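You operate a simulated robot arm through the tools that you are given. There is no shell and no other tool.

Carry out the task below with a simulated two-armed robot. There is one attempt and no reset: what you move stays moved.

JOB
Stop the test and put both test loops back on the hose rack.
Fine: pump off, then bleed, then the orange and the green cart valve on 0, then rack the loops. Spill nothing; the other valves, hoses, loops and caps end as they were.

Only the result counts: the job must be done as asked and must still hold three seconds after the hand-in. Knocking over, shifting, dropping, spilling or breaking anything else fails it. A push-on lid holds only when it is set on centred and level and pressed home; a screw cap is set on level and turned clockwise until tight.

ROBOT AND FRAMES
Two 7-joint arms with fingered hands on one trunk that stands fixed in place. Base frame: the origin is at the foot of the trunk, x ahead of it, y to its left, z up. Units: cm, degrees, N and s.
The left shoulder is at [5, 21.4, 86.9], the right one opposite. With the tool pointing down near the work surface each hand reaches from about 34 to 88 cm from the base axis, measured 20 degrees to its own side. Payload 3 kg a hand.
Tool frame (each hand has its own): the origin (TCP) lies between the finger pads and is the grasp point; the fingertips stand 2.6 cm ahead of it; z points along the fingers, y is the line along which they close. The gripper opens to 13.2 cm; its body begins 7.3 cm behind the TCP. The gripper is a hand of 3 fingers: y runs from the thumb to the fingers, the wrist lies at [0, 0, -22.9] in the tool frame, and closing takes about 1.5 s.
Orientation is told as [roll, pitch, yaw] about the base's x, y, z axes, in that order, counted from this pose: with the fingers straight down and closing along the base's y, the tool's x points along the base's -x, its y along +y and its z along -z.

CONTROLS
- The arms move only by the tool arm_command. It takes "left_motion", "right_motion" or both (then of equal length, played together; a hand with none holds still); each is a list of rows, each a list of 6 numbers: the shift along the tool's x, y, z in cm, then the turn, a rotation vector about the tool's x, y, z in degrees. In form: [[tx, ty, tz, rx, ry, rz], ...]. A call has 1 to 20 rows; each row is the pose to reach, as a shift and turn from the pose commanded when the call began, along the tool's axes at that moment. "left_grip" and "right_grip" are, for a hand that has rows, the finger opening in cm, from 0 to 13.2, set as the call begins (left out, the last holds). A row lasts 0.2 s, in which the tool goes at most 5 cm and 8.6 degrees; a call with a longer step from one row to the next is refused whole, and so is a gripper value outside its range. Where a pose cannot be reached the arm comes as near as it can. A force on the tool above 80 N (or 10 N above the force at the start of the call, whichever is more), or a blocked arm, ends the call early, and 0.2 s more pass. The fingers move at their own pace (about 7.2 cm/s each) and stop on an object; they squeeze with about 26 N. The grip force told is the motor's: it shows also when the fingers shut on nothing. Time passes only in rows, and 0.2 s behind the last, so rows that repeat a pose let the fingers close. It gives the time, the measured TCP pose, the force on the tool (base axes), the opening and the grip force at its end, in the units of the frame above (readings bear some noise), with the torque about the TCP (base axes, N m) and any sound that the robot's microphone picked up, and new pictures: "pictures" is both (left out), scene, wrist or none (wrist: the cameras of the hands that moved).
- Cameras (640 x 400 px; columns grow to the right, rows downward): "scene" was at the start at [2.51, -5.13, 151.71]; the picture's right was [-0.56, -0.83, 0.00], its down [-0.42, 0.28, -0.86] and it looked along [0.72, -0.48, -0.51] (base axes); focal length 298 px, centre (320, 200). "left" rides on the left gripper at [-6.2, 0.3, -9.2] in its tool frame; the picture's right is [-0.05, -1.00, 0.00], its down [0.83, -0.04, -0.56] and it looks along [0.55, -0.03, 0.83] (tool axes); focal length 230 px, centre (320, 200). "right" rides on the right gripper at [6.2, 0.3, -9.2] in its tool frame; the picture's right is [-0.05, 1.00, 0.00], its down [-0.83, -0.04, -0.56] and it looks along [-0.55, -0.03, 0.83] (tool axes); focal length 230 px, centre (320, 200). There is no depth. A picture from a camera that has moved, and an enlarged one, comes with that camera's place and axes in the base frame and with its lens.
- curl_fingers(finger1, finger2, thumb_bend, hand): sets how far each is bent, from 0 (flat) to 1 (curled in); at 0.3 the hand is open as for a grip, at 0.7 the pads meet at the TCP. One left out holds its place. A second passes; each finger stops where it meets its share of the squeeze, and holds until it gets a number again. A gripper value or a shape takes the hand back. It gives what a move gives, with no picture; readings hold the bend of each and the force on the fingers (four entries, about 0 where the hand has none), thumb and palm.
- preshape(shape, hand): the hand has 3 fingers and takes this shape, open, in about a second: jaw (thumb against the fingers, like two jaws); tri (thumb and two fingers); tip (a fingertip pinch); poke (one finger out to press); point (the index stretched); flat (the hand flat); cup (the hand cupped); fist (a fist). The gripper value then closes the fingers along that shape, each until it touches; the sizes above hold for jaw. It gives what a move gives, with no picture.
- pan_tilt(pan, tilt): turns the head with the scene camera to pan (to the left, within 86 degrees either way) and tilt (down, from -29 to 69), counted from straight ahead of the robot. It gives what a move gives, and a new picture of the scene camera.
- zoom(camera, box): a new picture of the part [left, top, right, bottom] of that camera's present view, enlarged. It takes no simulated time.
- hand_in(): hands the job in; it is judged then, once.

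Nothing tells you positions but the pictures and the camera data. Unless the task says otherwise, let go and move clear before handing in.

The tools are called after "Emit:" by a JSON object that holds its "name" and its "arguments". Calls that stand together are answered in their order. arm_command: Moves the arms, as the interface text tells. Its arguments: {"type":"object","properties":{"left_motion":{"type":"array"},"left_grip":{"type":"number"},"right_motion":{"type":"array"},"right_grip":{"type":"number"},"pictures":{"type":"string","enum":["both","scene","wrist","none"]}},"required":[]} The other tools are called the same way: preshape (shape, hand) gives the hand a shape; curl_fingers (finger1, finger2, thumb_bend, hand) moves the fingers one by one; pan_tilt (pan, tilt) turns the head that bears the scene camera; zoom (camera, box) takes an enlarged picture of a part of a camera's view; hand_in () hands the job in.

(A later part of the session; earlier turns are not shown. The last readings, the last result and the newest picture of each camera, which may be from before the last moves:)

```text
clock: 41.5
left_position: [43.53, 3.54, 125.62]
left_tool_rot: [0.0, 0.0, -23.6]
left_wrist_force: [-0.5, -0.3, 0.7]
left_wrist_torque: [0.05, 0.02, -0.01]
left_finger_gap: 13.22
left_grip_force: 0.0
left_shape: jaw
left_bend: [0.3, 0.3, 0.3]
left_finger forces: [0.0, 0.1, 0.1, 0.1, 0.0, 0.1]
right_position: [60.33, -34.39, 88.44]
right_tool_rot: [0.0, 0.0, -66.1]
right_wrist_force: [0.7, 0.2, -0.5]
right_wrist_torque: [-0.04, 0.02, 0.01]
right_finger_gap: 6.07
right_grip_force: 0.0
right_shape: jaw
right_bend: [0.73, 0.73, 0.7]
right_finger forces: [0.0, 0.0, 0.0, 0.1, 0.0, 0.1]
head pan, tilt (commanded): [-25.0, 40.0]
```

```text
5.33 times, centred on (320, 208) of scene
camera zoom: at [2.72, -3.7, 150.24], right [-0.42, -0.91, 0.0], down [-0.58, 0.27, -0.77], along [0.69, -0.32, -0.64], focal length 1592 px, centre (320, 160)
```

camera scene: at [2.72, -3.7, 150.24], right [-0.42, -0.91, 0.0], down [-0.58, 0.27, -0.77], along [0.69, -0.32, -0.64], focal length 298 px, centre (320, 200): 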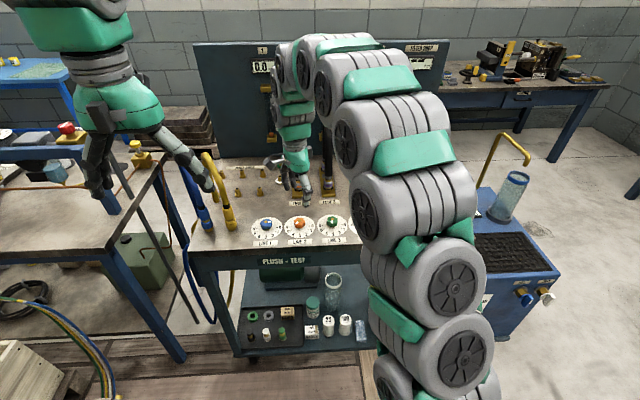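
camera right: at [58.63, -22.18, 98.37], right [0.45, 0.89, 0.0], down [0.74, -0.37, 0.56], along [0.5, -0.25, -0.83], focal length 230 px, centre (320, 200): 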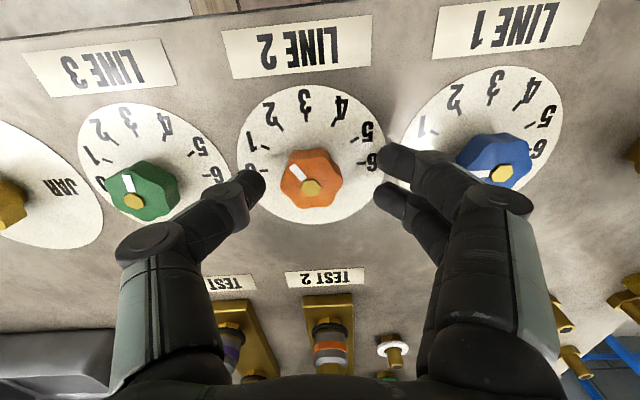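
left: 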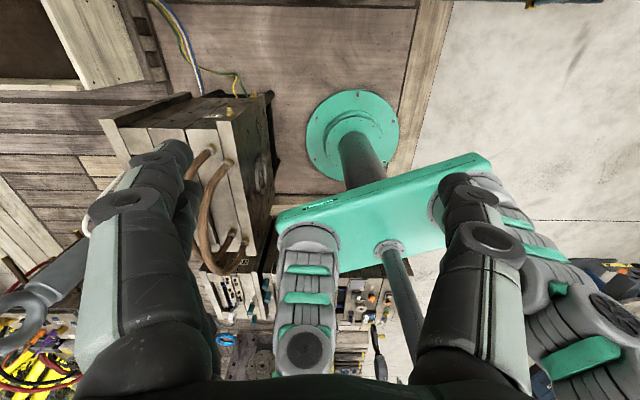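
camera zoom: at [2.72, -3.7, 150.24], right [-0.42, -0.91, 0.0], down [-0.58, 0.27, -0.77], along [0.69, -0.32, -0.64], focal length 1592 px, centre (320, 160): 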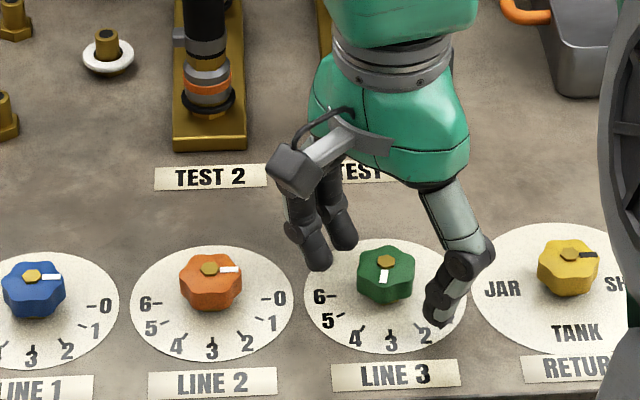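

Emit:
{"name": "arm_command", "arguments": {"right_motion": [[-0.2, -0.05, 0, 0, 0, 0], [-0.2, -0.05, 0, 0, 0, 0], [-0.2, -0.05, 0, 0, 0, 0], [-0.2, -0.05, 0, 0, 0, 0], [-0.2, -0.05, 0, 0, 0, 0], [-0.2, -0.05, 0, 0, 0, 0], [-0.2, -0.05, 0, 0, 0, -5], [-0.2, -0.05, 0, 0, 0, -10], [-0.2, -0.05, 0, 0, 0, -15], [-0.2, -0.05, 0, 0, 0, -20], [-0.2, -0.05, 0, 0, 0, -25], [-0.2, -0.05, 0, 0, 0, -30]], "right_grip": 2.5, "pictures": "none"}}

Emit:
{"name": "zoom", "arguments": {"camera": "right", "box": [220, 100, 420, 225]}}

```text
clock: 44.1
left_position: [43.51, 3.43, 125.65]
left_tool_rot: [-0.1, 0.0, -23.5]
left_wrist_force: [-0.4, -0.3, -0.4]
left_wrist_torque: [-0.04, 0.01, 0.01]
left_finger_gap: 13.19
left_grip_force: 0.0
left_shape: jaw
left_bend: [0.3, 0.3, 0.3]
left_finger forces: [0.0, 0.1, 0.0, 0.0, 0.0, 0.0]
right_position: [60.27, -34.62, 88.51]
right_tool_rot: [0.0, 0.0, -36.1]
right_wrist_force: [-8.8, -3.5, -7.0]
right_wrist_torque: [-0.12, 0.15, -0.07]
right_finger_gap: 2.33
right_grip_force: 25.8
right_shape: jaw
right_bend: [0.73, 0.73, 0.7]
right_finger forces: [11.2, 10.7, 0.0, 0.1, 28.4, 0.0]
head pan, tilt (commanded): [-25.0, 40.0]
```

```text
3.20 times, centred on (320, 162) of right
camera zoom: at [55.46, -30.84, 97.74], right [0.63, 0.78, 0.0], down [0.65, -0.52, 0.56], along [0.43, -0.35, -0.83], focal length 736 px, centre (320, 320)
```

zoom: 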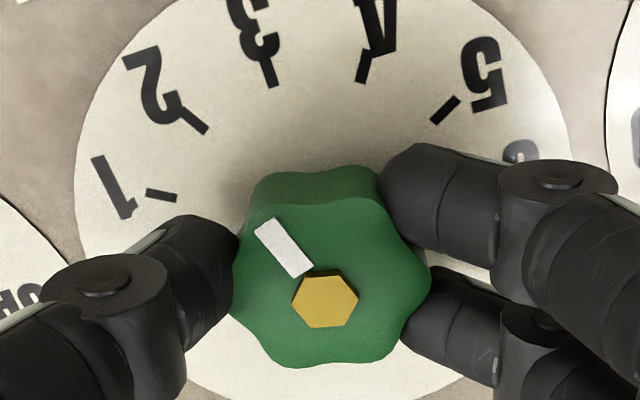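

Force is small this time; the marker is at about 2.4. Turning another 40°.

Emit:
{"name": "arm_command", "arguments": {"right_motion": [[0, 0, 0, 0, 0, -5], [0, 0, 0, 0, 0, -10], [0, 0, 0, 0, 0, -15], [0, 0, 0, 0, 0, -20], [0, 0, 0, 0, 0, -25], [0, 0, 0, 0, 0, -30], [0, 0, 0, 0, 0, -35], [0, 0, 0, 0, 0, -40]], "pictures": "none"}}

Emit:
{"name": "zoom", "arguments": {"camera": "right", "box": [220, 100, 420, 225]}}

```text
clock: 45.9
left_position: [43.48, 3.52, 125.68]
left_tool_rot: [0.0, 0.0, -23.6]
left_wrist_force: [0.3, -0.2, -0.6]
left_wrist_torque: [0.0, 0.02, 0.0]
left_finger_gap: 13.18
left_grip_force: 0.0
left_shape: jaw
left_bend: [0.3, 0.3, 0.3]
left_finger forces: [0.0, 0.1, 0.0, 0.0, 0.0, 0.1]
right_position: [60.29, -34.66, 88.46]
right_tool_rot: [0.0, -0.1, 4.0]
right_wrist_force: [-3.2, -11.6, -5.3]
right_wrist_torque: [-0.34, 0.04, -0.04]
right_finger_gap: 2.31
right_grip_force: 25.8
right_shape: jaw
right_bend: [0.73, 0.73, 0.7]
right_finger forces: [10.0, 10.0, 0.0, 0.0, 30.5, 0.0]
head pan, tilt (commanded): [-25.0, 40.0]
```

```text
3.20 times, centred on (320, 162) of right
camera zoom: at [54.08, -34.8, 97.75], right [-0.02, 1.0, 0.0], down [0.83, 0.01, 0.55], along [0.55, 0.01, -0.83], focal length 736 px, centre (320, 320)
```

zoom: 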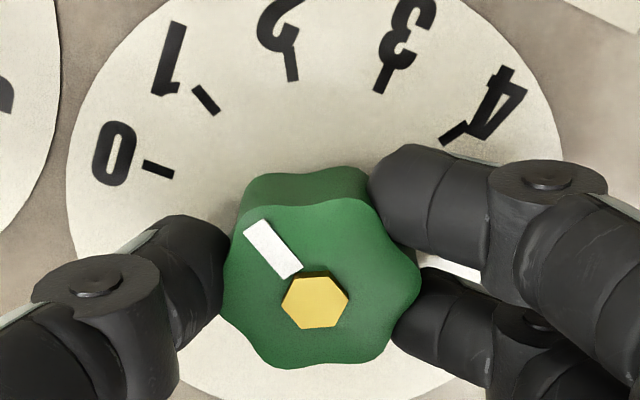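

Emit:
{"name": "arm_command", "arguments": {"right_motion": [[0, 0, 0, 0, 0, -5], [0, 0, 0, 0, 0, -10], [0, 0, 0, 0, 0, -15], [0, 0, 0, 0, 0, -20], [0, 0, 0, 0, 0, -25], [0, 0, 0, 0, 0, -30], [0, 0, 0, 0, 0, -33], [0, 0, 0, 0, 0, -33]], "pictures": "none"}}

Emit:
{"name": "zoom", "arguments": {"camera": "right", "box": [220, 100, 420, 225]}}

Emit:
{"name": "zoom", "arguments": {"camera": "scene", "box": [260, 170, 380, 245]}}

```text
clock: 47.7
left_position: [43.52, 3.48, 125.52]
left_tool_rot: [0.1, 0.1, -23.6]
left_wrist_force: [0.0, 0.2, 0.4]
left_wrist_torque: [0.02, 0.0, -0.01]
left_finger_gap: 13.19
left_grip_force: 0.1
left_shape: jaw
left_bend: [0.3, 0.3, 0.3]
left_finger forces: [0.0, 0.0, 0.0, 0.0, 0.1, 0.0]
right_position: [60.31, -34.75, 88.58]
right_tool_rot: [0.0, 0.0, 37.0]
right_wrist_force: [-3.5, -19.1, -3.1]
right_wrist_torque: [-0.45, -0.02, -0.15]
right_finger_gap: 2.34
right_grip_force: 26.1
right_shape: jaw
right_bend: [0.73, 0.73, 0.7]
right_finger forces: [12.5, 8.5, 0.0, 0.0, 32.0, 0.0]
head pan, tilt (commanded): [-25.0, 40.0]
```

```text
3.20 times, centred on (320, 162) of right
camera zoom: at [55.13, -38.16, 97.74], right [-0.56, 0.83, 0.0], down [0.69, 0.46, 0.56], along [0.46, 0.31, -0.83], focal length 736 px, centre (320, 320)
```

zoom: 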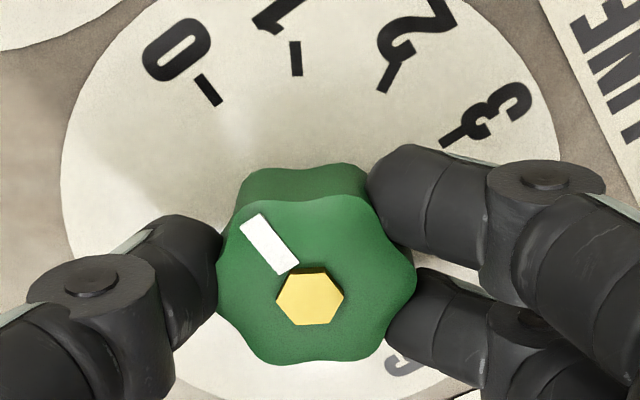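

```text
5.33 times, centred on (320, 208) of scene
camera zoom: at [2.71, -3.73, 150.24], right [-0.42, -0.91, 0.0], down [-0.58, 0.27, -0.77], along [0.69, -0.32, -0.64], focal length 1592 px, centre (320, 160)
```

zoom: 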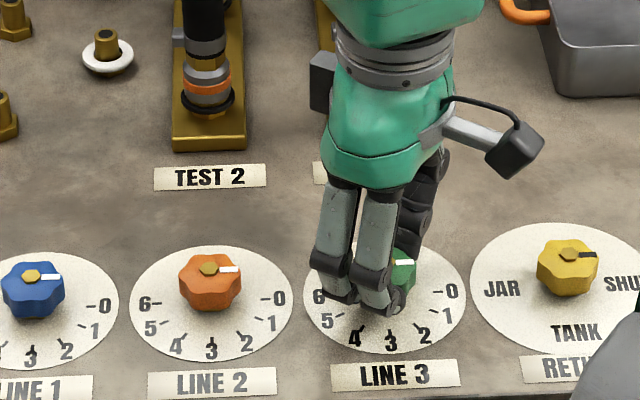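

The marker is within a couple of degrees of 0; I'll add 3° more and then release.

Emit:
{"name": "arm_command", "arguments": {"right_motion": [[0, 0, 0, 0, 0, -1.5], [0, 0, 0, 0, 0, -3], [0, 0, 0, 0, 0, -3]], "pictures": "none"}}

Emit:
{"name": "arm_command", "arguments": {"right_motion": [[0, 0, 0, 0, 0, 0], [0, 0, 0, 0, 0, 0], [0, 0, 0, 0, 0, 0], [0, 0, 0, 0, 0, 0], [0, 0, -2, 0, 0, 0], [0, 0, -5, 0, 0, 0], [0, 0, -9, 0, 0, 0]], "right_grip": 6.5, "pictures": "none"}}

Emit:
{"name": "zoom", "arguments": {"camera": "right", "box": [220, 70, 420, 195]}}

Emit:
{"name": "zoom", "arguments": {"camera": "scene", "box": [240, 190, 360, 245]}}

```text
clock: 48.5
left_position: [43.42, 3.29, 125.54]
left_tool_rot: [0.0, 0.0, -23.6]
left_wrist_force: [-0.5, 0.0, -0.1]
left_wrist_torque: [0.0, -0.03, 0.03]
left_finger_gap: 13.19
left_grip_force: 0.0
left_shape: jaw
left_bend: [0.3, 0.3, 0.3]
left_finger forces: [0.0, 0.1, 0.0, 0.1, 0.0, 0.1]
right_position: [60.33, -34.6, 88.63]
right_tool_rot: [-0.1, 0.1, 39.9]
right_wrist_force: [-3.4, -17.2, -7.2]
right_wrist_torque: [-0.42, -0.03, -0.32]
right_finger_gap: 2.3
right_grip_force: 25.8
right_shape: jaw
right_bend: [0.73, 0.73, 0.7]
right_finger forces: [10.6, 10.7, 0.0, 0.0, 29.4, 0.0]
head pan, tilt (commanded): [-25.0, 40.0]
```

```text
clock: 50.1
left_position: [43.64, 3.6, 125.56]
left_tool_rot: [0.0, 0.0, -23.6]
left_wrist_force: [-0.2, 0.2, -0.5]
left_wrist_torque: [0.01, 0.01, -0.03]
left_finger_gap: 13.2
left_grip_force: 0.0
left_shape: jaw
left_bend: [0.3, 0.3, 0.3]
left_finger forces: [0.1, 0.0, 0.0, 0.0, 0.0, 0.1]
right_position: [60.32, -34.34, 97.37]
right_tool_rot: [0.0, 0.0, 39.8]
right_wrist_force: [-0.7, 0.6, -0.7]
right_wrist_torque: [0.01, 0.03, -0.01]
right_finger_gap: 6.45
right_grip_force: 0.2
right_shape: jaw
right_bend: [0.73, 0.73, 0.7]
right_finger forces: [0.1, 0.0, 0.1, 0.1, 0.0, 0.0]
head pan, tilt (commanded): [-25.0, 40.0]
```

```text
3.20 times, centred on (320, 132) of right
camera zoom: at [55.25, -38.18, 106.62], right [-0.6, 0.8, 0.0], down [0.66, 0.5, 0.56], along [0.44, 0.33, -0.83], focal length 736 px, centre (320, 416)
```

zoom: 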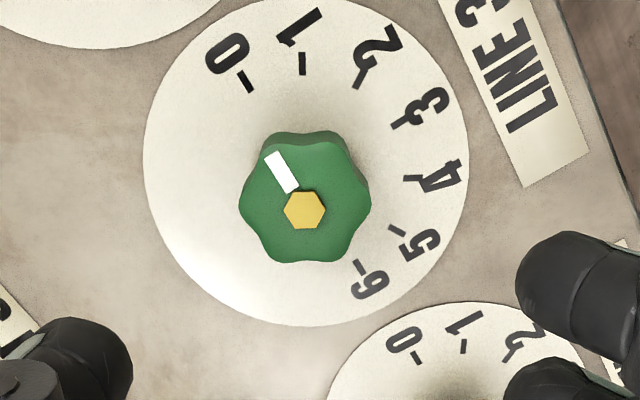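

```text
5.33 times, centred on (300, 218) of scene
camera zoom: at [2.71, -3.7, 150.24], right [-0.42, -0.91, 0.0], down [-0.58, 0.27, -0.77], along [0.69, -0.32, -0.64], focal length 1592 px, centre (427, 107)
```

zoom: 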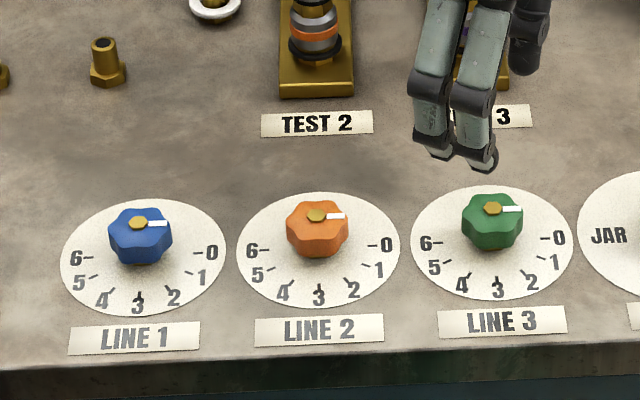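

Emit:
{"name": "zoom", "arguments": {"camera": "scene", "box": [245, 215, 345, 245]}}

Emit:
{"name": "zoom", "arguments": {"camera": "scene", "box": [318, 215, 348, 235]}}

Emit:
{"name": "zoom", "arguments": {"camera": "scene", "box": [285, 215, 315, 235]}}

Emit:
{"name": "zoom", "arguments": {"camera": "scene", "box": [252, 215, 282, 235]}}

```text
6.40 times, centred on (295, 230) of scene
camera zoom: at [2.71, -3.7, 150.24], right [-0.42, -0.91, 0.0], down [-0.58, 0.27, -0.77], along [0.69, -0.32, -0.64], focal length 1911 px, centre (480, 8)
```

zoom: 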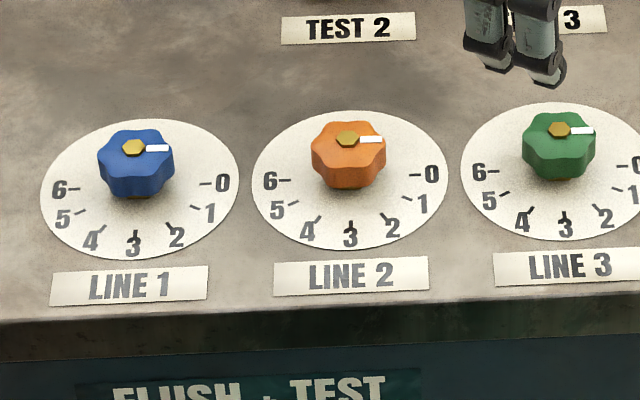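

```text
16.00 times, centred on (333, 225) of scene
camera zoom: at [2.71, -3.7, 150.24], right [-0.42, -0.91, 0.0], down [-0.58, 0.27, -0.77], along [0.69, -0.32, -0.64], focal length 4777 px, centre (112, -200)
```

zoom: 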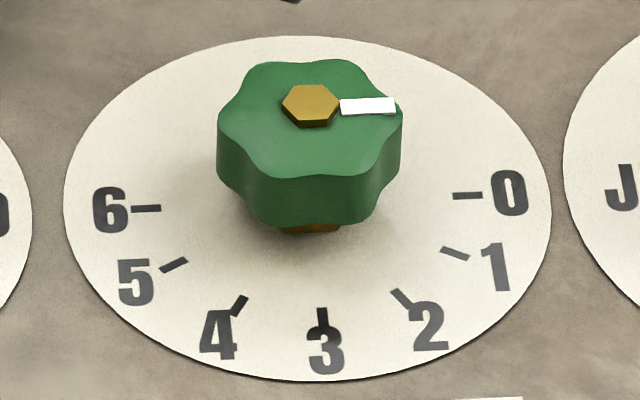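

```text
16.00 times, centred on (300, 225) of scene
camera zoom: at [2.71, -3.7, 150.24], right [-0.42, -0.91, 0.0], down [-0.58, 0.27, -0.77], along [0.69, -0.32, -0.64], focal length 4777 px, centre (640, -200)
```

zoom: 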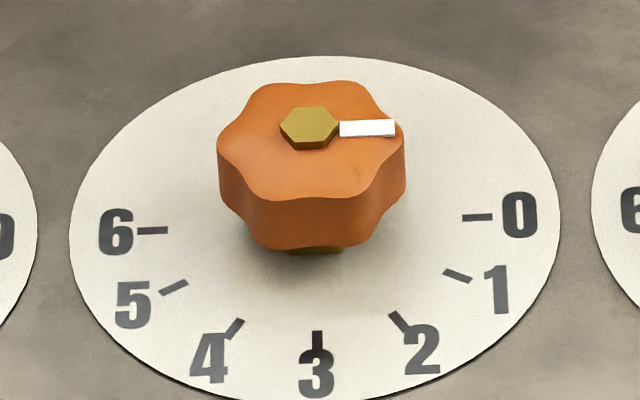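

```text
16.00 times, centred on (267, 225) of scene
camera zoom: at [2.71, -3.7, 150.24], right [-0.42, -0.91, 0.0], down [-0.58, 0.27, -0.77], along [0.69, -0.32, -0.64], focal length 4777 px, centre (1168, -200)
```

zoom: 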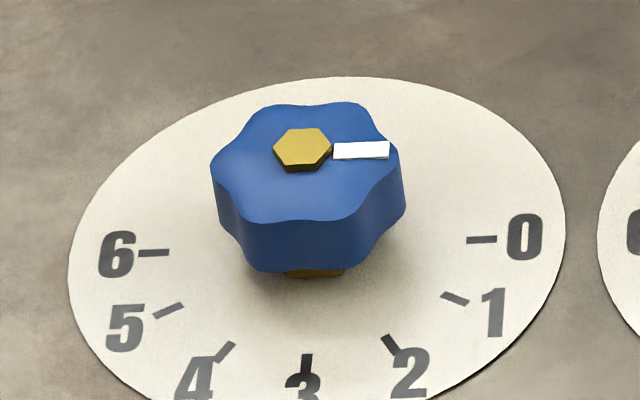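

All three LINE markers now align with their 0 ticks in the same way, so both valves are on 0. Next come the loops; the arch tops are about z 108 and far out, so I need a forward-tilted grasp. I'll first raise the right hand to free space and test whether the wrist can flip so that its camera is on top.

Emit:
{"name": "arm_command", "arguments": {"right_motion": [[0, 0, -4, 0, 0, 0], [0, 0, -8, 0, 0, 0], [0, 0, -12, 0, 0, 0], [0, 0, -16, 0, 0, 0], [0, 0, -20, 0, 0, 0], [0, 0, -24, 0, 0, 0], [0, 0, -28, 0, 0, 0]], "pictures": "none"}}

Emit:
{"name": "arm_command", "arguments": {"right_motion": [[0, 0, 0, 0, 0, -8], [0, 0, 0, 0, 0, -16], [0, 0, 0, 0, 0, -24], [0, 0, 0, 0, 0, -32], [0, 0, 0, 0, 0, -40], [0, 0, 0, 0, 0, -48], [0, 0, 0, 0, 0, -56], [0, 0, 0, 0, 0, -64], [0, 0, 0, 0, 0, -72], [0, 0, 0, 0, 0, -80], [0, 0, 0, 0, 0, -88], [0, 0, 0, 0, 0, -96], [0, 0, 0, 0, 0, -104], [0, 0, 0, 0, 0, -112], [0, 0, 0, 0, 0, -116.5]], "pictures": "both"}}

```text
clock: 51.7
left_position: [43.49, 3.53, 125.64]
left_tool_rot: [0.0, 0.0, -23.6]
left_wrist_force: [-0.5, -0.2, -0.3]
left_wrist_torque: [-0.01, -0.07, -0.03]
left_finger_gap: 13.22
left_grip_force: 0.1
left_shape: jaw
left_bend: [0.3, 0.3, 0.3]
left_finger forces: [0.0, 0.0, 0.0, 0.1, 0.0, 0.0]
right_position: [58.32, -33.89, 122.23]
right_tool_rot: [0.1, 0.0, 39.9]
right_wrist_force: [0.6, -0.3, 0.5]
right_wrist_torque: [0.01, 0.0, 0.03]
right_finger_gap: 6.46
right_grip_force: 0.0
right_shape: jaw
right_bend: [0.73, 0.73, 0.7]
right_finger forces: [0.0, 0.0, 0.0, 0.1, 0.0, 0.1]
right hand out of reach, approached as far as the arm can: row 6, 7
head pan, tilt (commanded): [-25.0, 40.0]
```

```text
clock: 54.9
left_position: [43.45, 3.51, 125.62]
left_tool_rot: [-0.1, 0.0, -23.5]
left_wrist_force: [-0.3, -0.6, 0.2]
left_wrist_torque: [0.01, 0.01, -0.01]
left_finger_gap: 13.23
left_grip_force: 0.1
left_shape: jaw
left_bend: [0.3, 0.3, 0.3]
left_finger forces: [0.0, 0.1, 0.0, 0.1, 0.0, 0.0]
right_position: [37.94, -10.65, 112.46]
right_tool_rot: [-1.3, 2.0, 149.9]
right_wrist_force: [0.2, 0.3, 0.4]
right_wrist_torque: [0.04, 0.01, 0.0]
right_finger_gap: 6.46
right_grip_force: 0.1
right_shape: jaw
right_bend: [0.73, 0.73, 0.7]
right_finger forces: [0.1, 0.0, 0.0, 0.0, 0.0, 0.0]
right hand out of reach, approached as far as the arm can: row 4, 5, 6, 7, 8, 9, 10, 11, 12, 13, 14, 15
head pan, tilt (commanded): [-25.0, 40.0]
camera scene: at [2.72, -3.71, 150.24], right [-0.42, -0.91, 0.0], down [-0.58, 0.27, -0.77], along [0.69, -0.32, -0.64], focal length 298 px, centre (320, 200)
camera right: at [42.66, -14.12, 121.89], right [-0.55, -0.84, -0.02], down [-0.72, 0.45, 0.53], along [-0.43, 0.31, -0.85], focal length 230 px, centre (320, 200)
```

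scene: 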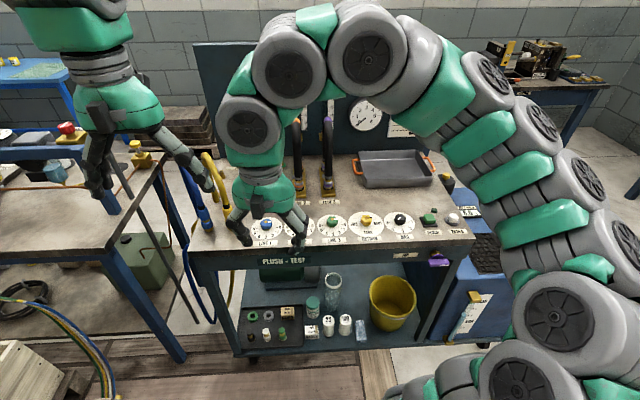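
right: 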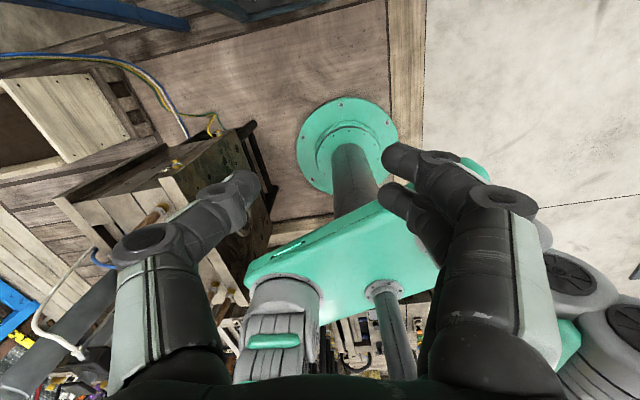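

The wrist flip at that far, high pose was out of reach and the arm drew back to where it could comply. I'll check with a null move how the commanded pose stands before going on.

Emit:
{"name": "arm_command", "arguments": {"right_motion": [[0, 0, 0, 0, 0, 0]], "pictures": "none"}}

```text
clock: 55.3
left_position: [43.47, 3.53, 125.6]
left_tool_rot: [0.1, -0.1, -23.6]
left_wrist_force: [0.5, -0.9, -0.4]
left_wrist_torque: [-0.01, 0.0, 0.01]
left_finger_gap: 13.18
left_grip_force: 0.0
left_shape: jaw
left_bend: [0.3, 0.3, 0.3]
left_finger forces: [0.0, 0.0, 0.0, 0.1, 0.0, 0.0]
right_position: [38.1, -10.69, 112.5]
right_tool_rot: [-1.3, 2.0, 149.8]
right_wrist_force: [0.0, 0.2, 0.4]
right_wrist_torque: [0.02, 0.01, -0.01]
right_finger_gap: 6.47
right_grip_force: 0.1
right_shape: jaw
right_bend: [0.73, 0.73, 0.7]
right_finger forces: [0.0, 0.1, 0.0, 0.0, 0.0, 0.0]
head pan, tilt (commanded): [-25.0, 40.0]
```

The commanded pose follows the reached one, good. Now I'll pitch the hand forward (camera on top) while moving ahead in free space.

Emit:
{"name": "arm_command", "arguments": {"right_motion": [[2.5, -0.3, -1, 0, 7, 0], [5, -0.6, -2, 0, 14, 0], [7.5, -0.9, -3, 0, 21, 0], [10, -1.2, -4, 0, 28, 0], [12.5, -1.5, -5, 0, 35, 0], [15, -1.8, -6, 0, 42, 0], [17.5, -2.1, -6, 0, 49, 0], [20, -2.4, -6, 0, 55, 0]], "pictures": "both"}}

```text
clock: 57.1
left_position: [43.53, 3.61, 125.49]
left_tool_rot: [-0.1, 0.0, -23.6]
left_wrist_force: [0.3, 0.2, 0.4]
left_wrist_torque: [-0.01, 0.0, 0.02]
left_finger_gap: 13.18
left_grip_force: 0.1
left_shape: jaw
left_bend: [0.3, 0.3, 0.3]
left_finger forces: [0.0, 0.0, 0.0, 0.0, 0.1, 0.1]
right_position: [56.97, -18.89, 120.74]
right_tool_rot: [-2.1, 56.9, 148.2]
right_wrist_force: [0.3, 0.7, -0.2]
right_wrist_torque: [-0.03, 0.01, -0.03]
right_finger_gap: 6.5
right_grip_force: 0.0
right_shape: jaw
right_bend: [0.73, 0.73, 0.7]
right_finger forces: [0.1, 0.0, 0.0, 0.0, 0.0, 0.0]
right hand out of reach, approached as far as the arm can: row 1, 2, 3, 4, 5, 6, 7
head pan, tilt (commanded): [-25.0, 40.0]
camera scene: at [2.71, -3.68, 150.24], right [-0.42, -0.91, 0.0], down [-0.58, 0.27, -0.77], along [0.69, -0.32, -0.64], focal length 298 px, centre (320, 200)
camera right: at [52.83, -17.33, 130.92], right [-0.53, -0.85, -0.06], down [-0.77, 0.51, -0.39], along [0.36, -0.16, -0.92], focal length 230 px, centre (320, 200)
```

scene: 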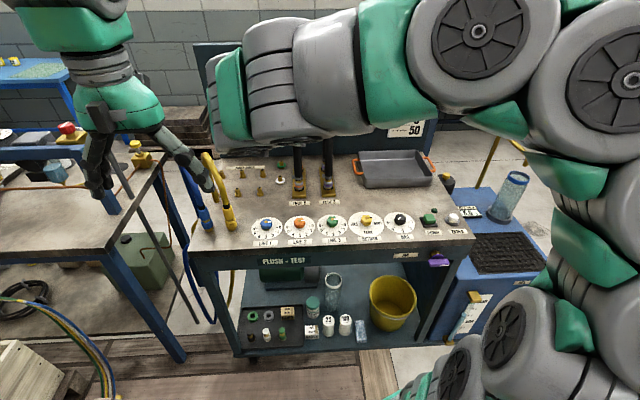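
right: 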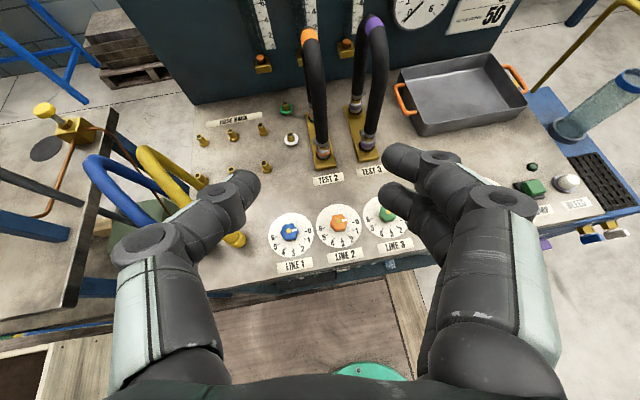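

The flipped pose works with the hand tilted forward, and this camera view shows loops and rack clearly. Let me zoom in to measure.

Emit:
{"name": "zoom", "arguments": {"camera": "right", "box": [180, 80, 420, 230]}}

Emit:
{"name": "zoom", "arguments": {"camera": "right", "box": [180, 90, 300, 165]}}

Emit:
{"name": "zoom", "arguments": {"camera": "right", "box": [280, 10, 400, 190]}}

```text
2.67 times, centred on (300, 155) of right
camera zoom: at [52.83, -17.33, 130.92], right [-0.53, -0.85, -0.06], down [-0.77, 0.51, -0.39], along [0.36, -0.16, -0.92], focal length 614 px, centre (373, 320)
```

zoom: 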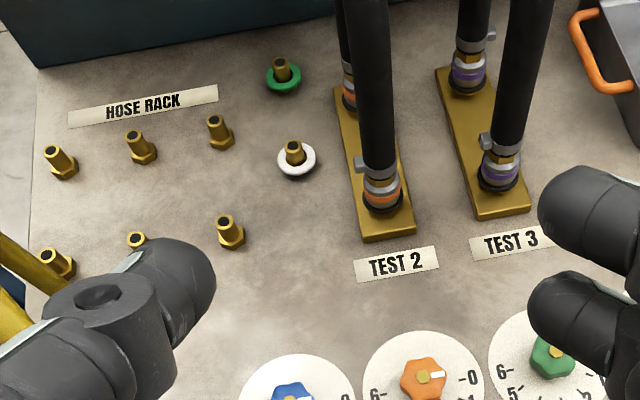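

```text
5.33 times, centred on (240, 128) of right
camera zoom: at [52.83, -17.33, 130.92], right [-0.53, -0.85, -0.06], down [-0.77, 0.51, -0.39], along [0.36, -0.16, -0.92], focal length 1227 px, centre (747, 587)
```

zoom: 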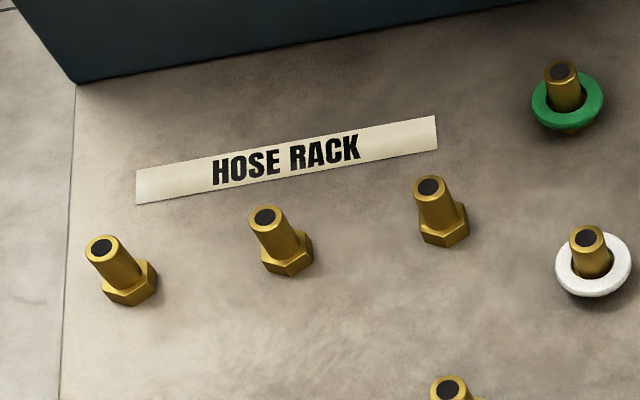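

```text
2.22 times, centred on (340, 100) of right
camera zoom: at [52.83, -17.33, 130.92], right [-0.53, -0.85, -0.06], down [-0.77, 0.51, -0.39], along [0.36, -0.16, -0.92], focal length 511 px, centre (276, 422)
```

zoom: 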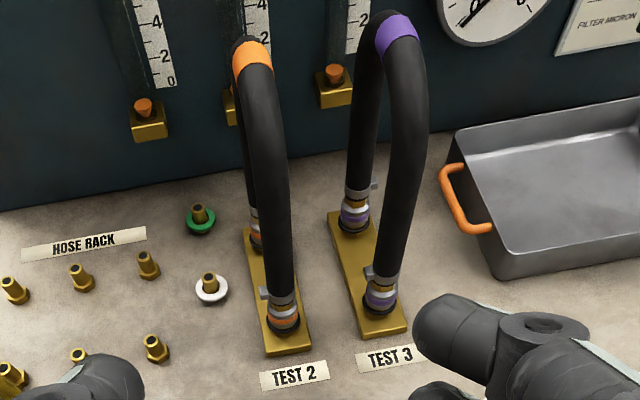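

Measured in the cart's axes (cart yaw about -22°): TEST 2 front port at u≈0.3, v≈86; TEST 3 at u≈-9.7; rack pairs at u≈13.9 and u≈21.3, all with ~10.8 cm spacing. I'll align the hand with the cart and bring it in front of the orange loop's apex.

Emit:
{"name": "arm_command", "arguments": {"right_motion": [[0.86, 0.04, 2.67, 0.8, 0, -0.7], [1.72, 0.08, 5.33, 1.6, 0, -1.4], [2.57, 0.12, 8, 2.4, -0.1, -2.1], [3.43, 0.17, 10.66, 3.2, -0.1, -2.8], [4.29, 0.21, 13.33, 4, -0.1, -3.5], [5.15, 0.25, 15.99, 4.8, -0.2, -4.2], [6, 0.29, 18.66, 5.6, -0.2, -4.9], [6.86, 0.33, 21.32, 6.3, -0.2, -5.5]], "right_grip": 7, "pictures": "both"}}

```text
clock: 58.9
left_position: [43.48, 3.48, 125.61]
left_tool_rot: [0.0, 0.0, -23.6]
left_wrist_force: [-0.6, 0.7, -0.4]
left_wrist_torque: [0.02, 0.0, -0.01]
left_finger_gap: 13.18
left_grip_force: 0.2
left_shape: jaw
left_bend: [0.3, 0.3, 0.3]
left_finger forces: [0.0, 0.1, 0.0, 0.0, 0.0, 0.1]
right_position: [72.96, -26.85, 112.25]
right_tool_rot: [-0.6, 57.0, 157.0]
right_wrist_force: [0.0, -0.4, -1.2]
right_wrist_torque: [0.01, -0.02, 0.0]
right_finger_gap: 6.97
right_grip_force: 0.1
right_shape: jaw
right_bend: [0.72, 0.72, 0.7]
right_finger forces: [0.0, 0.1, 0.1, 0.0, 0.1, 0.1]
right hand out of reach, approached as far as the arm can: row 2, 3, 4, 5, 6, 7, 8
head pan, tilt (commanded): [-25.0, 40.0]
camera scene: at [2.72, -3.7, 150.24], right [-0.42, -0.91, 0.0], down [-0.58, 0.27, -0.77], along [0.69, -0.32, -0.64], focal length 298 px, centre (320, 200)
camera right: at [68.7, -25.67, 122.44], right [-0.41, -0.91, -0.05], down [-0.83, 0.39, -0.39], along [0.38, -0.12, -0.92], focal length 230 px, centre (320, 200)
```

scene: 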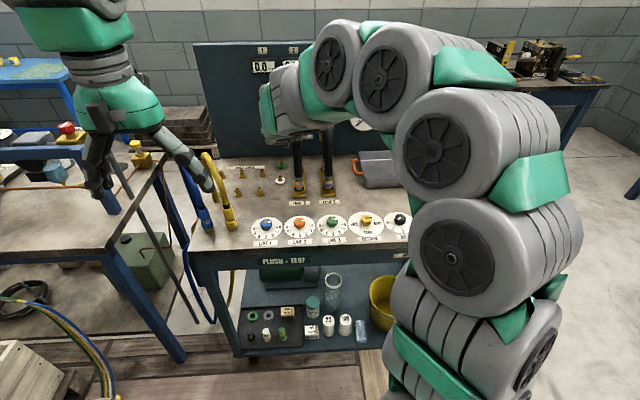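
right: 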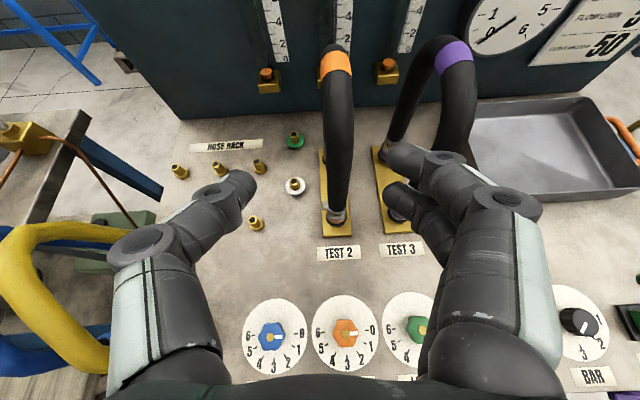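

The pose is limited by the wrist joint, which is at the end of its roll range. I'll back off and roll the wrist the other way round to reach the same flipped pose from the opposite side.

Emit:
{"name": "arm_command", "arguments": {"right_motion": [[0, 0, -3, 0, 0, 0], [0, 0, -6, 0, 0, 0], [0, 0, -9, 0, 0, 0], [0, 0, -12, 0, 0, 0], [0, 0, -15, 0, 0, 0], [0, 0, -15, 0, 0, 8], [0, 0, -15, 0, 0, 16], [0, 0, -15, 0, 0, 24], [0, 0, -15, 0, 0, 32], [0, 0, -15, 0, 0, 40], [0, 0, -15, 0, 0, 48], [0, 0, -15, 0, 0, 56], [0, 0, -15, 0, 0, 64], [0, 0, -15, 0, 0, 72], [0, 0, -15, 0, 0, 80], [0, 0, -15, 0, 0, 88], [0, 0, -15, 0, 0, 96], [0, 0, -15, 0, 0, 104], [0, 0, -15, 0, 0, 112], [0, 0, -15, 0, 0, 120]], "pictures": "scene"}}

```text
clock: 63.1
left_position: [43.57, 3.57, 125.65]
left_tool_rot: [0.0, 0.0, -23.6]
left_wrist_force: [-0.5, 0.1, 0.0]
left_wrist_torque: [0.05, 0.02, 0.04]
left_finger_gap: 13.19
left_grip_force: 0.0
left_shape: jaw
left_bend: [0.3, 0.3, 0.3]
left_finger forces: [0.0, 0.1, 0.1, 0.0, 0.0, 0.0]
right_position: [61.07, -22.46, 120.69]
right_tool_rot: [-53.0, -25.0, 50.5]
right_wrist_force: [0.5, 0.3, 0.3]
right_wrist_torque: [0.0, 0.01, 0.0]
right_finger_gap: 7.01
right_grip_force: 0.0
right_shape: jaw
right_bend: [0.72, 0.72, 0.7]
right_finger forces: [0.0, 0.0, 0.0, 0.0, 0.1, 0.0]
right hand out of reach, approached as far as the arm can: row 1, 2, 3, 4, 5, 6
head pan, tilt (commanded): [-25.0, 40.0]
camera scene: at [2.71, -3.7, 150.24], right [-0.42, -0.91, 0.0], down [-0.58, 0.27, -0.77], along [0.69, -0.32, -0.64], focal length 298 px, centre (320, 200)
```

scene: 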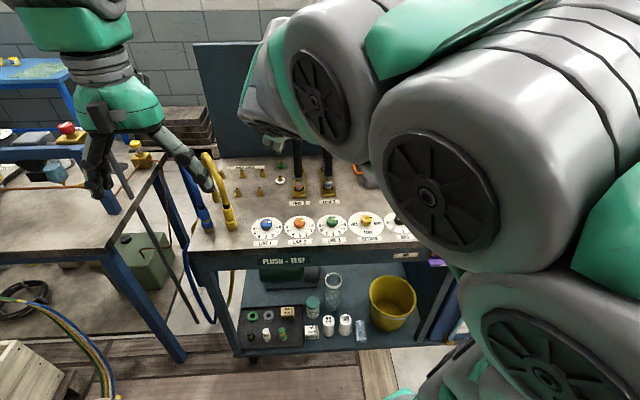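

Emit:
{"name": "arm_command", "arguments": {"right_motion": [[0, 0, 0, 0, 0, 8], [0, 0, 0, 0, 0, 16], [0, 0, 0, 0, 0, 24], [0, 0, 0, 0, 0, 32], [0, 0, 0, 0, 0, 40], [0, 0, 0, 0, 0, 48], [0, 0, 0, 0, 0, 56], [0, 0, 0, 0, 0, 64], [0, 0, 0, 0, 0, 72], [0, 0, 0, 0, 0, 80], [0, 0, 0, 0, 0, 88], [0, 0, 0, 0, 0, 96], [0, 0, 0, 0, 0, 104], [0, 0, 0, 0, 0, 112], [0, 0, 0, 0, 0, 120], [0, 0, 0, 0, 0, 128], [0, 0, 0, 0, 0, 136], [0, 0, 0, 0, 0, 144], [0, 0, 0, 0, 0, 152], [0, 0, 0, 0, 0, 160]], "pictures": "scene"}}

```text
clock: 67.3
left_position: [43.62, 3.63, 125.59]
left_tool_rot: [0.0, 0.0, -23.7]
left_wrist_force: [0.1, -0.8, -0.3]
left_wrist_torque: [0.02, 0.0, 0.02]
left_finger_gap: 13.19
left_grip_force: 0.1
left_shape: jaw
left_bend: [0.3, 0.3, 0.3]
left_finger forces: [0.0, 0.0, 0.0, 0.1, 0.0, 0.1]
right_position: [61.04, -22.3, 120.59]
right_tool_rot: [56.4, 8.5, -117.5]
right_wrist_force: [-0.9, 0.4, -0.5]
right_wrist_torque: [0.02, -0.01, -0.02]
right_finger_gap: 7.0
right_grip_force: 0.1
right_shape: jaw
right_bend: [0.72, 0.72, 0.7]
right_finger forces: [0.0, 0.0, 0.0, 0.1, 0.0, 0.1]
head pan, tilt (commanded): [-25.0, 40.0]
camera scene: at [2.71, -3.7, 150.24], right [-0.42, -0.91, 0.0], down [-0.58, 0.27, -0.77], along [0.69, -0.32, -0.64], focal length 298 px, centre (320, 200)
```

scene: 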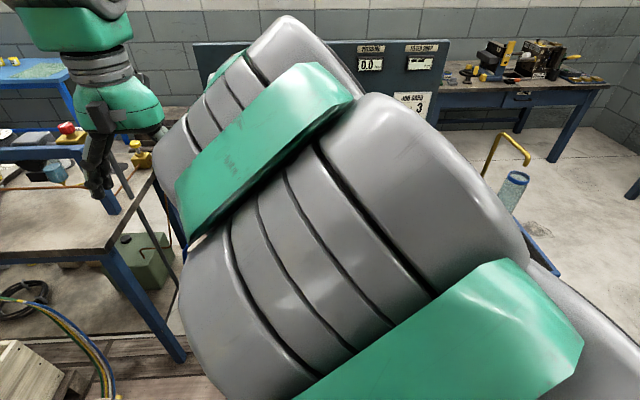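

The roll works from this side, though the elbow has swung in front of the head camera. I'll check clearance to the left arm before continuing.

Emit:
{"name": "zoom", "arguments": {"camera": "left", "box": [0, 0, 640, 400]}}

Emit:
{"name": "zoom", "arguments": {"camera": "right", "box": [0, 0, 640, 400]}}

```text
1.00 times, centred on (320, 200) of left (not enlarged: the box is as wide or as high as the picture)
camera zoom: at [49.24, 1.36, 134.76], right [-0.35, -0.94, 0.0], down [-0.78, 0.29, 0.56], along [-0.52, 0.2, -0.83], focal length 230 px, centre (320, 200)
```

zoom: 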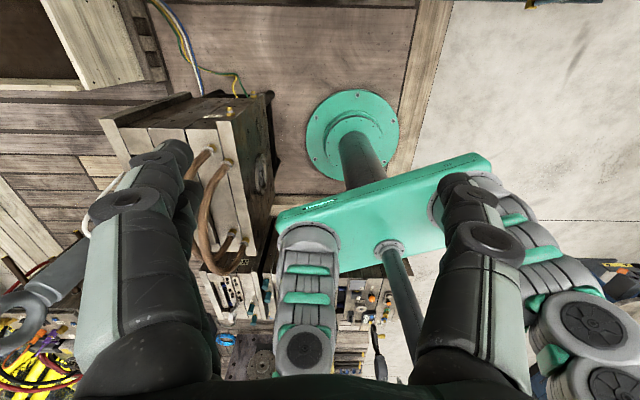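

```text
1.00 times, centred on (320, 200) of right (not enlarged: the box is as wide or as high as the picture)
camera zoom: at [56.87, -14.34, 126.87], right [0.41, -0.41, 0.81], down [-0.83, -0.54, 0.14], along [0.38, -0.73, -0.56], focal length 230 px, centre (320, 200)
```

zoom: 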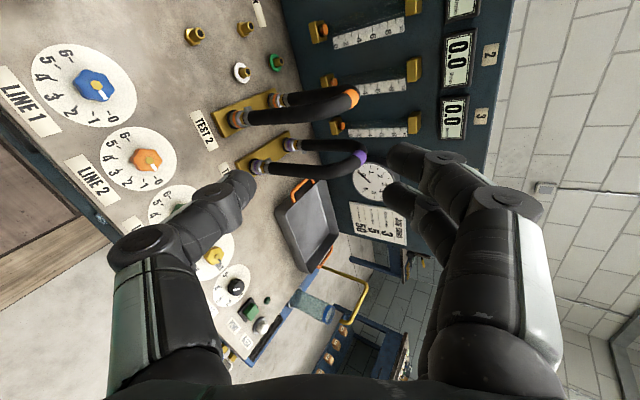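

I'll shift the left arm 15 cm further left in free air to give the right elbow more room.

Emit:
{"name": "arm_command", "arguments": {"left_motion": [[0, 3, 0, 0, 0, 0], [0, 6, 0, 0, 0, 0], [0, 9, 0, 0, 0, 0], [0, 12, 0, 0, 0, 0], [0, 15, 0, 0, 0, 0]], "pictures": "both"}}

```text
clock: 68.5
left_position: [49.52, 17.52, 125.67]
left_tool_rot: [0.1, -0.1, -23.6]
left_wrist_force: [-0.1, -0.6, -0.6]
left_wrist_torque: [-0.03, 0.0, 0.0]
left_finger_gap: 13.17
left_grip_force: 0.1
left_shape: jaw
left_bend: [0.3, 0.3, 0.3]
left_finger forces: [0.0, 0.0, 0.0, 0.1, 0.1, 0.0]
right_position: [61.12, -22.37, 120.6]
right_tool_rot: [56.4, 8.5, -117.4]
right_wrist_force: [0.2, -0.7, 0.1]
right_wrist_torque: [-0.01, -0.01, 0.05]
right_finger_gap: 7.0
right_grip_force: 0.0
right_shape: jaw
right_bend: [0.72, 0.72, 0.7]
right_finger forces: [0.0, 0.0, 0.0, 0.1, 0.1, 0.1]
head pan, tilt (commanded): [-25.0, 40.0]
camera scene: at [2.72, -3.7, 150.24], right [-0.42, -0.91, 0.0], down [-0.58, 0.27, -0.77], along [0.69, -0.32, -0.64], focal length 298 px, centre (320, 200)
camera left: at [55.29, 15.31, 134.84], right [-0.35, -0.94, 0.0], down [-0.78, 0.29, 0.56], along [-0.52, 0.2, -0.83], focal length 230 px, centre (320, 200)
```

scene: 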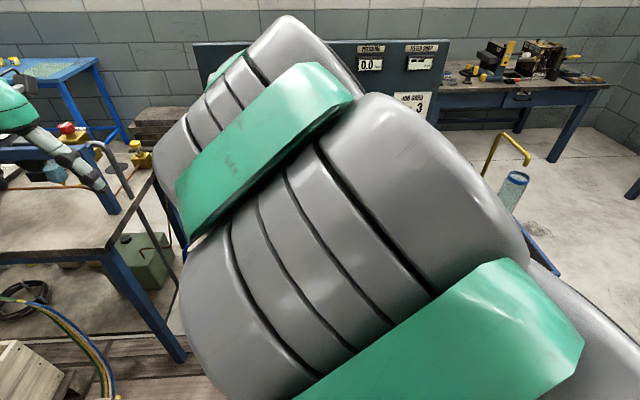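
left: 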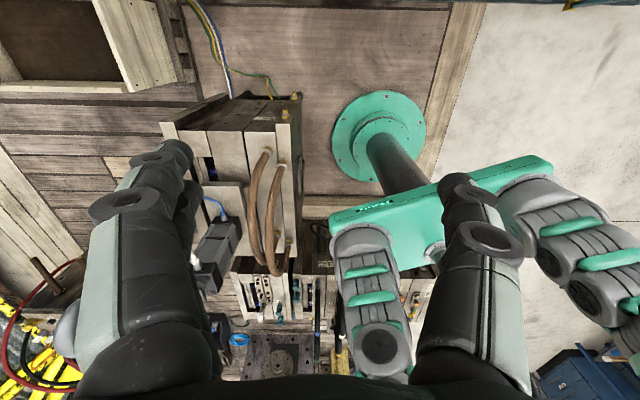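

Emit:
{"name": "arm_command", "arguments": {"right_motion": [[0, 0, 0, 0, 0, 8], [0, 0, 0, 0, 0, 16], [0, 0, 0, 0, 0, 24], [0, 0, 0, 0, 0, 32], [0, 0, 0, 0, 0, 40], [0, 0, 0, 0, 0, 40]], "pictures": "both"}}

```text
clock: 69.9
left_position: [49.56, 17.31, 125.58]
left_tool_rot: [0.0, -0.1, -23.6]
left_wrist_force: [-0.3, -0.7, -0.2]
left_wrist_torque: [-0.04, -0.03, -0.02]
left_finger_gap: 13.2
left_grip_force: 0.0
left_shape: jaw
left_bend: [0.3, 0.3, 0.3]
left_finger forces: [0.1, 0.0, 0.0, 0.1, 0.1, 0.0]
right_position: [61.12, -22.39, 120.67]
right_tool_rot: [44.4, 40.0, -145.0]
right_wrist_force: [0.9, -0.6, 0.2]
right_wrist_torque: [0.0, -0.01, 0.02]
right_finger_gap: 7.0
right_grip_force: 0.0
right_shape: jaw
right_bend: [0.72, 0.72, 0.7]
right_finger forces: [0.0, 0.1, 0.1, 0.0, 0.0, 0.0]
head pan, tilt (commanded): [-25.0, 40.0]
camera scene: at [2.72, -3.7, 150.24], right [-0.42, -0.91, 0.0], down [-0.58, 0.27, -0.77], along [0.69, -0.32, -0.64], focal length 298 px, centre (320, 200)
camera right: at [57.85, -17.26, 129.88], right [0.01, -0.86, 0.5], down [-0.95, -0.15, -0.25], along [0.3, -0.48, -0.83], focal length 230 px, centre (320, 200)
```

scene: 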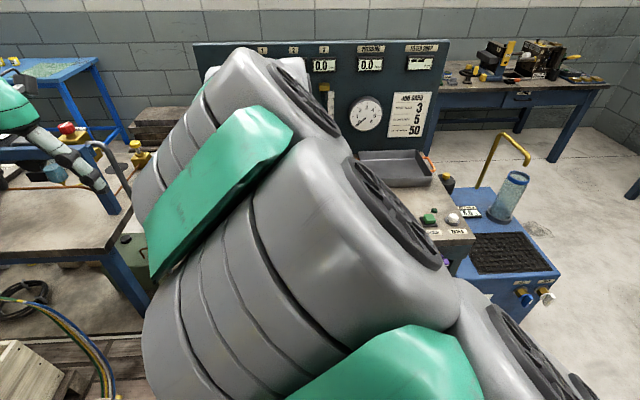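
right: 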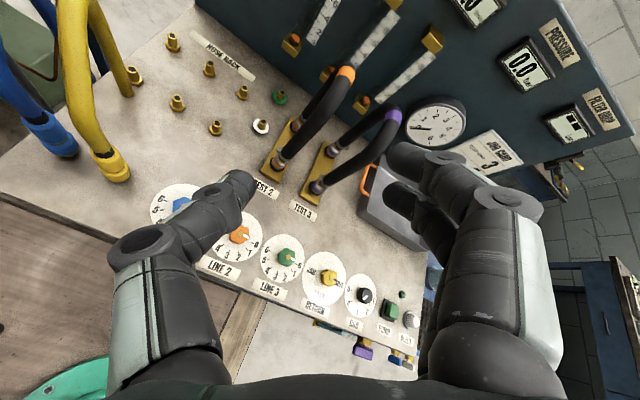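

Emit:
{"name": "arm_command", "arguments": {"right_motion": [[0, 0, 0, 0, 0, 8], [0, 0, 0, 0, 0, 16], [0, 0, 0, 0, 0, 24], [0, 0, 0, 0, 0, 32], [0, 0, 0, 0, 0, 40], [0, 0, 0, 0, 0, 40]], "pictures": "both"}}

```text
clock: 71.3
left_position: [49.38, 17.46, 125.58]
left_tool_rot: [-0.1, 0.0, -23.6]
left_wrist_force: [-0.2, 0.0, -0.2]
left_wrist_torque: [0.02, -0.01, -0.01]
left_finger_gap: 13.19
left_grip_force: 0.2
left_shape: jaw
left_bend: [0.3, 0.3, 0.3]
left_finger forces: [0.0, 0.1, 0.0, 0.1, 0.0, 0.1]
right_position: [61.17, -22.39, 120.67]
right_tool_rot: [-0.2, 56.8, 157.8]
right_wrist_force: [0.2, -0.4, 0.6]
right_wrist_torque: [0.01, -0.01, 0.03]
right_finger_gap: 6.95
right_grip_force: 0.1
right_shape: jaw
right_bend: [0.72, 0.72, 0.7]
right_finger forces: [0.0, 0.0, 0.0, 0.0, 0.1, 0.1]
head pan, tilt (commanded): [-25.0, 40.0]
camera scene: at [2.71, -3.7, 150.24], right [-0.42, -0.91, 0.0], down [-0.58, 0.27, -0.77], along [0.69, -0.32, -0.64], focal length 298 px, centre (320, 200)
camera right: at [56.94, -21.23, 130.9], right [-0.4, -0.92, -0.05], down [-0.84, 0.38, -0.39], along [0.38, -0.12, -0.92], focal length 230 px, centre (320, 200)
```

scene: 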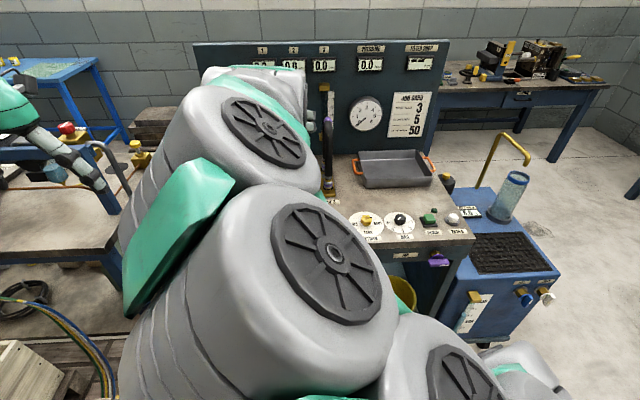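
right: 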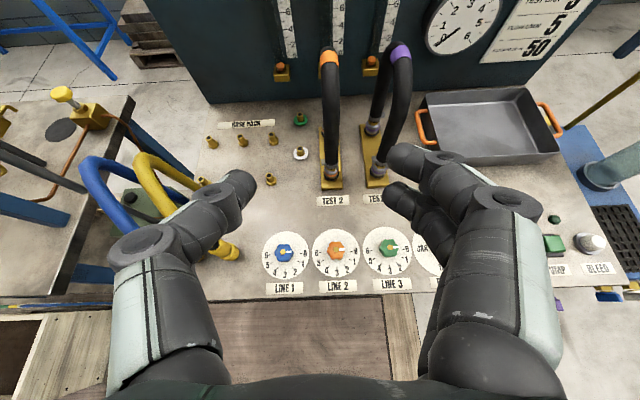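

The flipped pose is now reached properly with the hand aligned to the cart. Let me zoom for accurate loop, port and peg positions.

Emit:
{"name": "zoom", "arguments": {"camera": "right", "box": [280, 30, 440, 130]}}

Emit:
{"name": "zoom", "arguments": {"camera": "right", "box": [280, 110, 420, 210]}}

Emit:
{"name": "zoom", "arguments": {"camera": "right", "box": [180, 100, 320, 200]}}

```text
4.00 times, centred on (360, 80) of right
camera zoom: at [56.94, -21.23, 130.9], right [-0.4, -0.92, -0.05], down [-0.84, 0.38, -0.39], along [0.38, -0.12, -0.92], focal length 920 px, centre (160, 680)
```

zoom: 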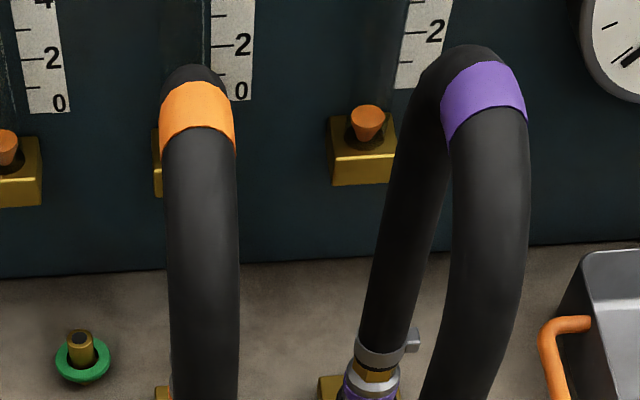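

```text
4.00 times, centred on (350, 160) of right
camera zoom: at [56.94, -21.23, 130.9], right [-0.4, -0.92, -0.05], down [-0.84, 0.38, -0.39], along [0.38, -0.12, -0.92], focal length 920 px, centre (200, 360)
```

zoom: 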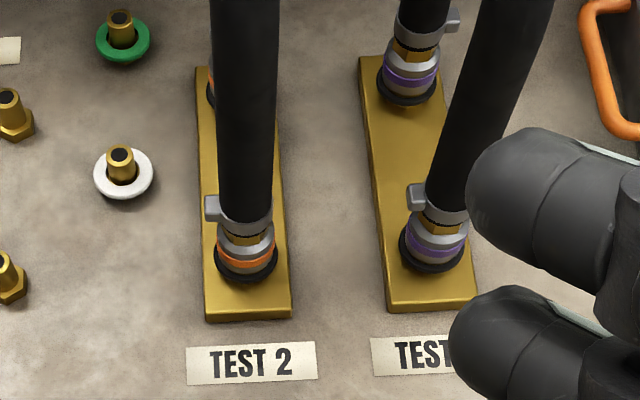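

```text
4.00 times, centred on (250, 150) of right
camera zoom: at [56.94, -21.23, 130.9], right [-0.4, -0.92, -0.05], down [-0.84, 0.38, -0.39], along [0.38, -0.12, -0.92], focal length 920 px, centre (600, 400)
```

zoom: 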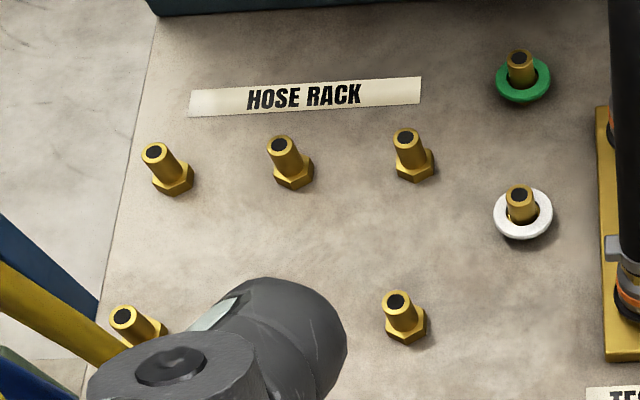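

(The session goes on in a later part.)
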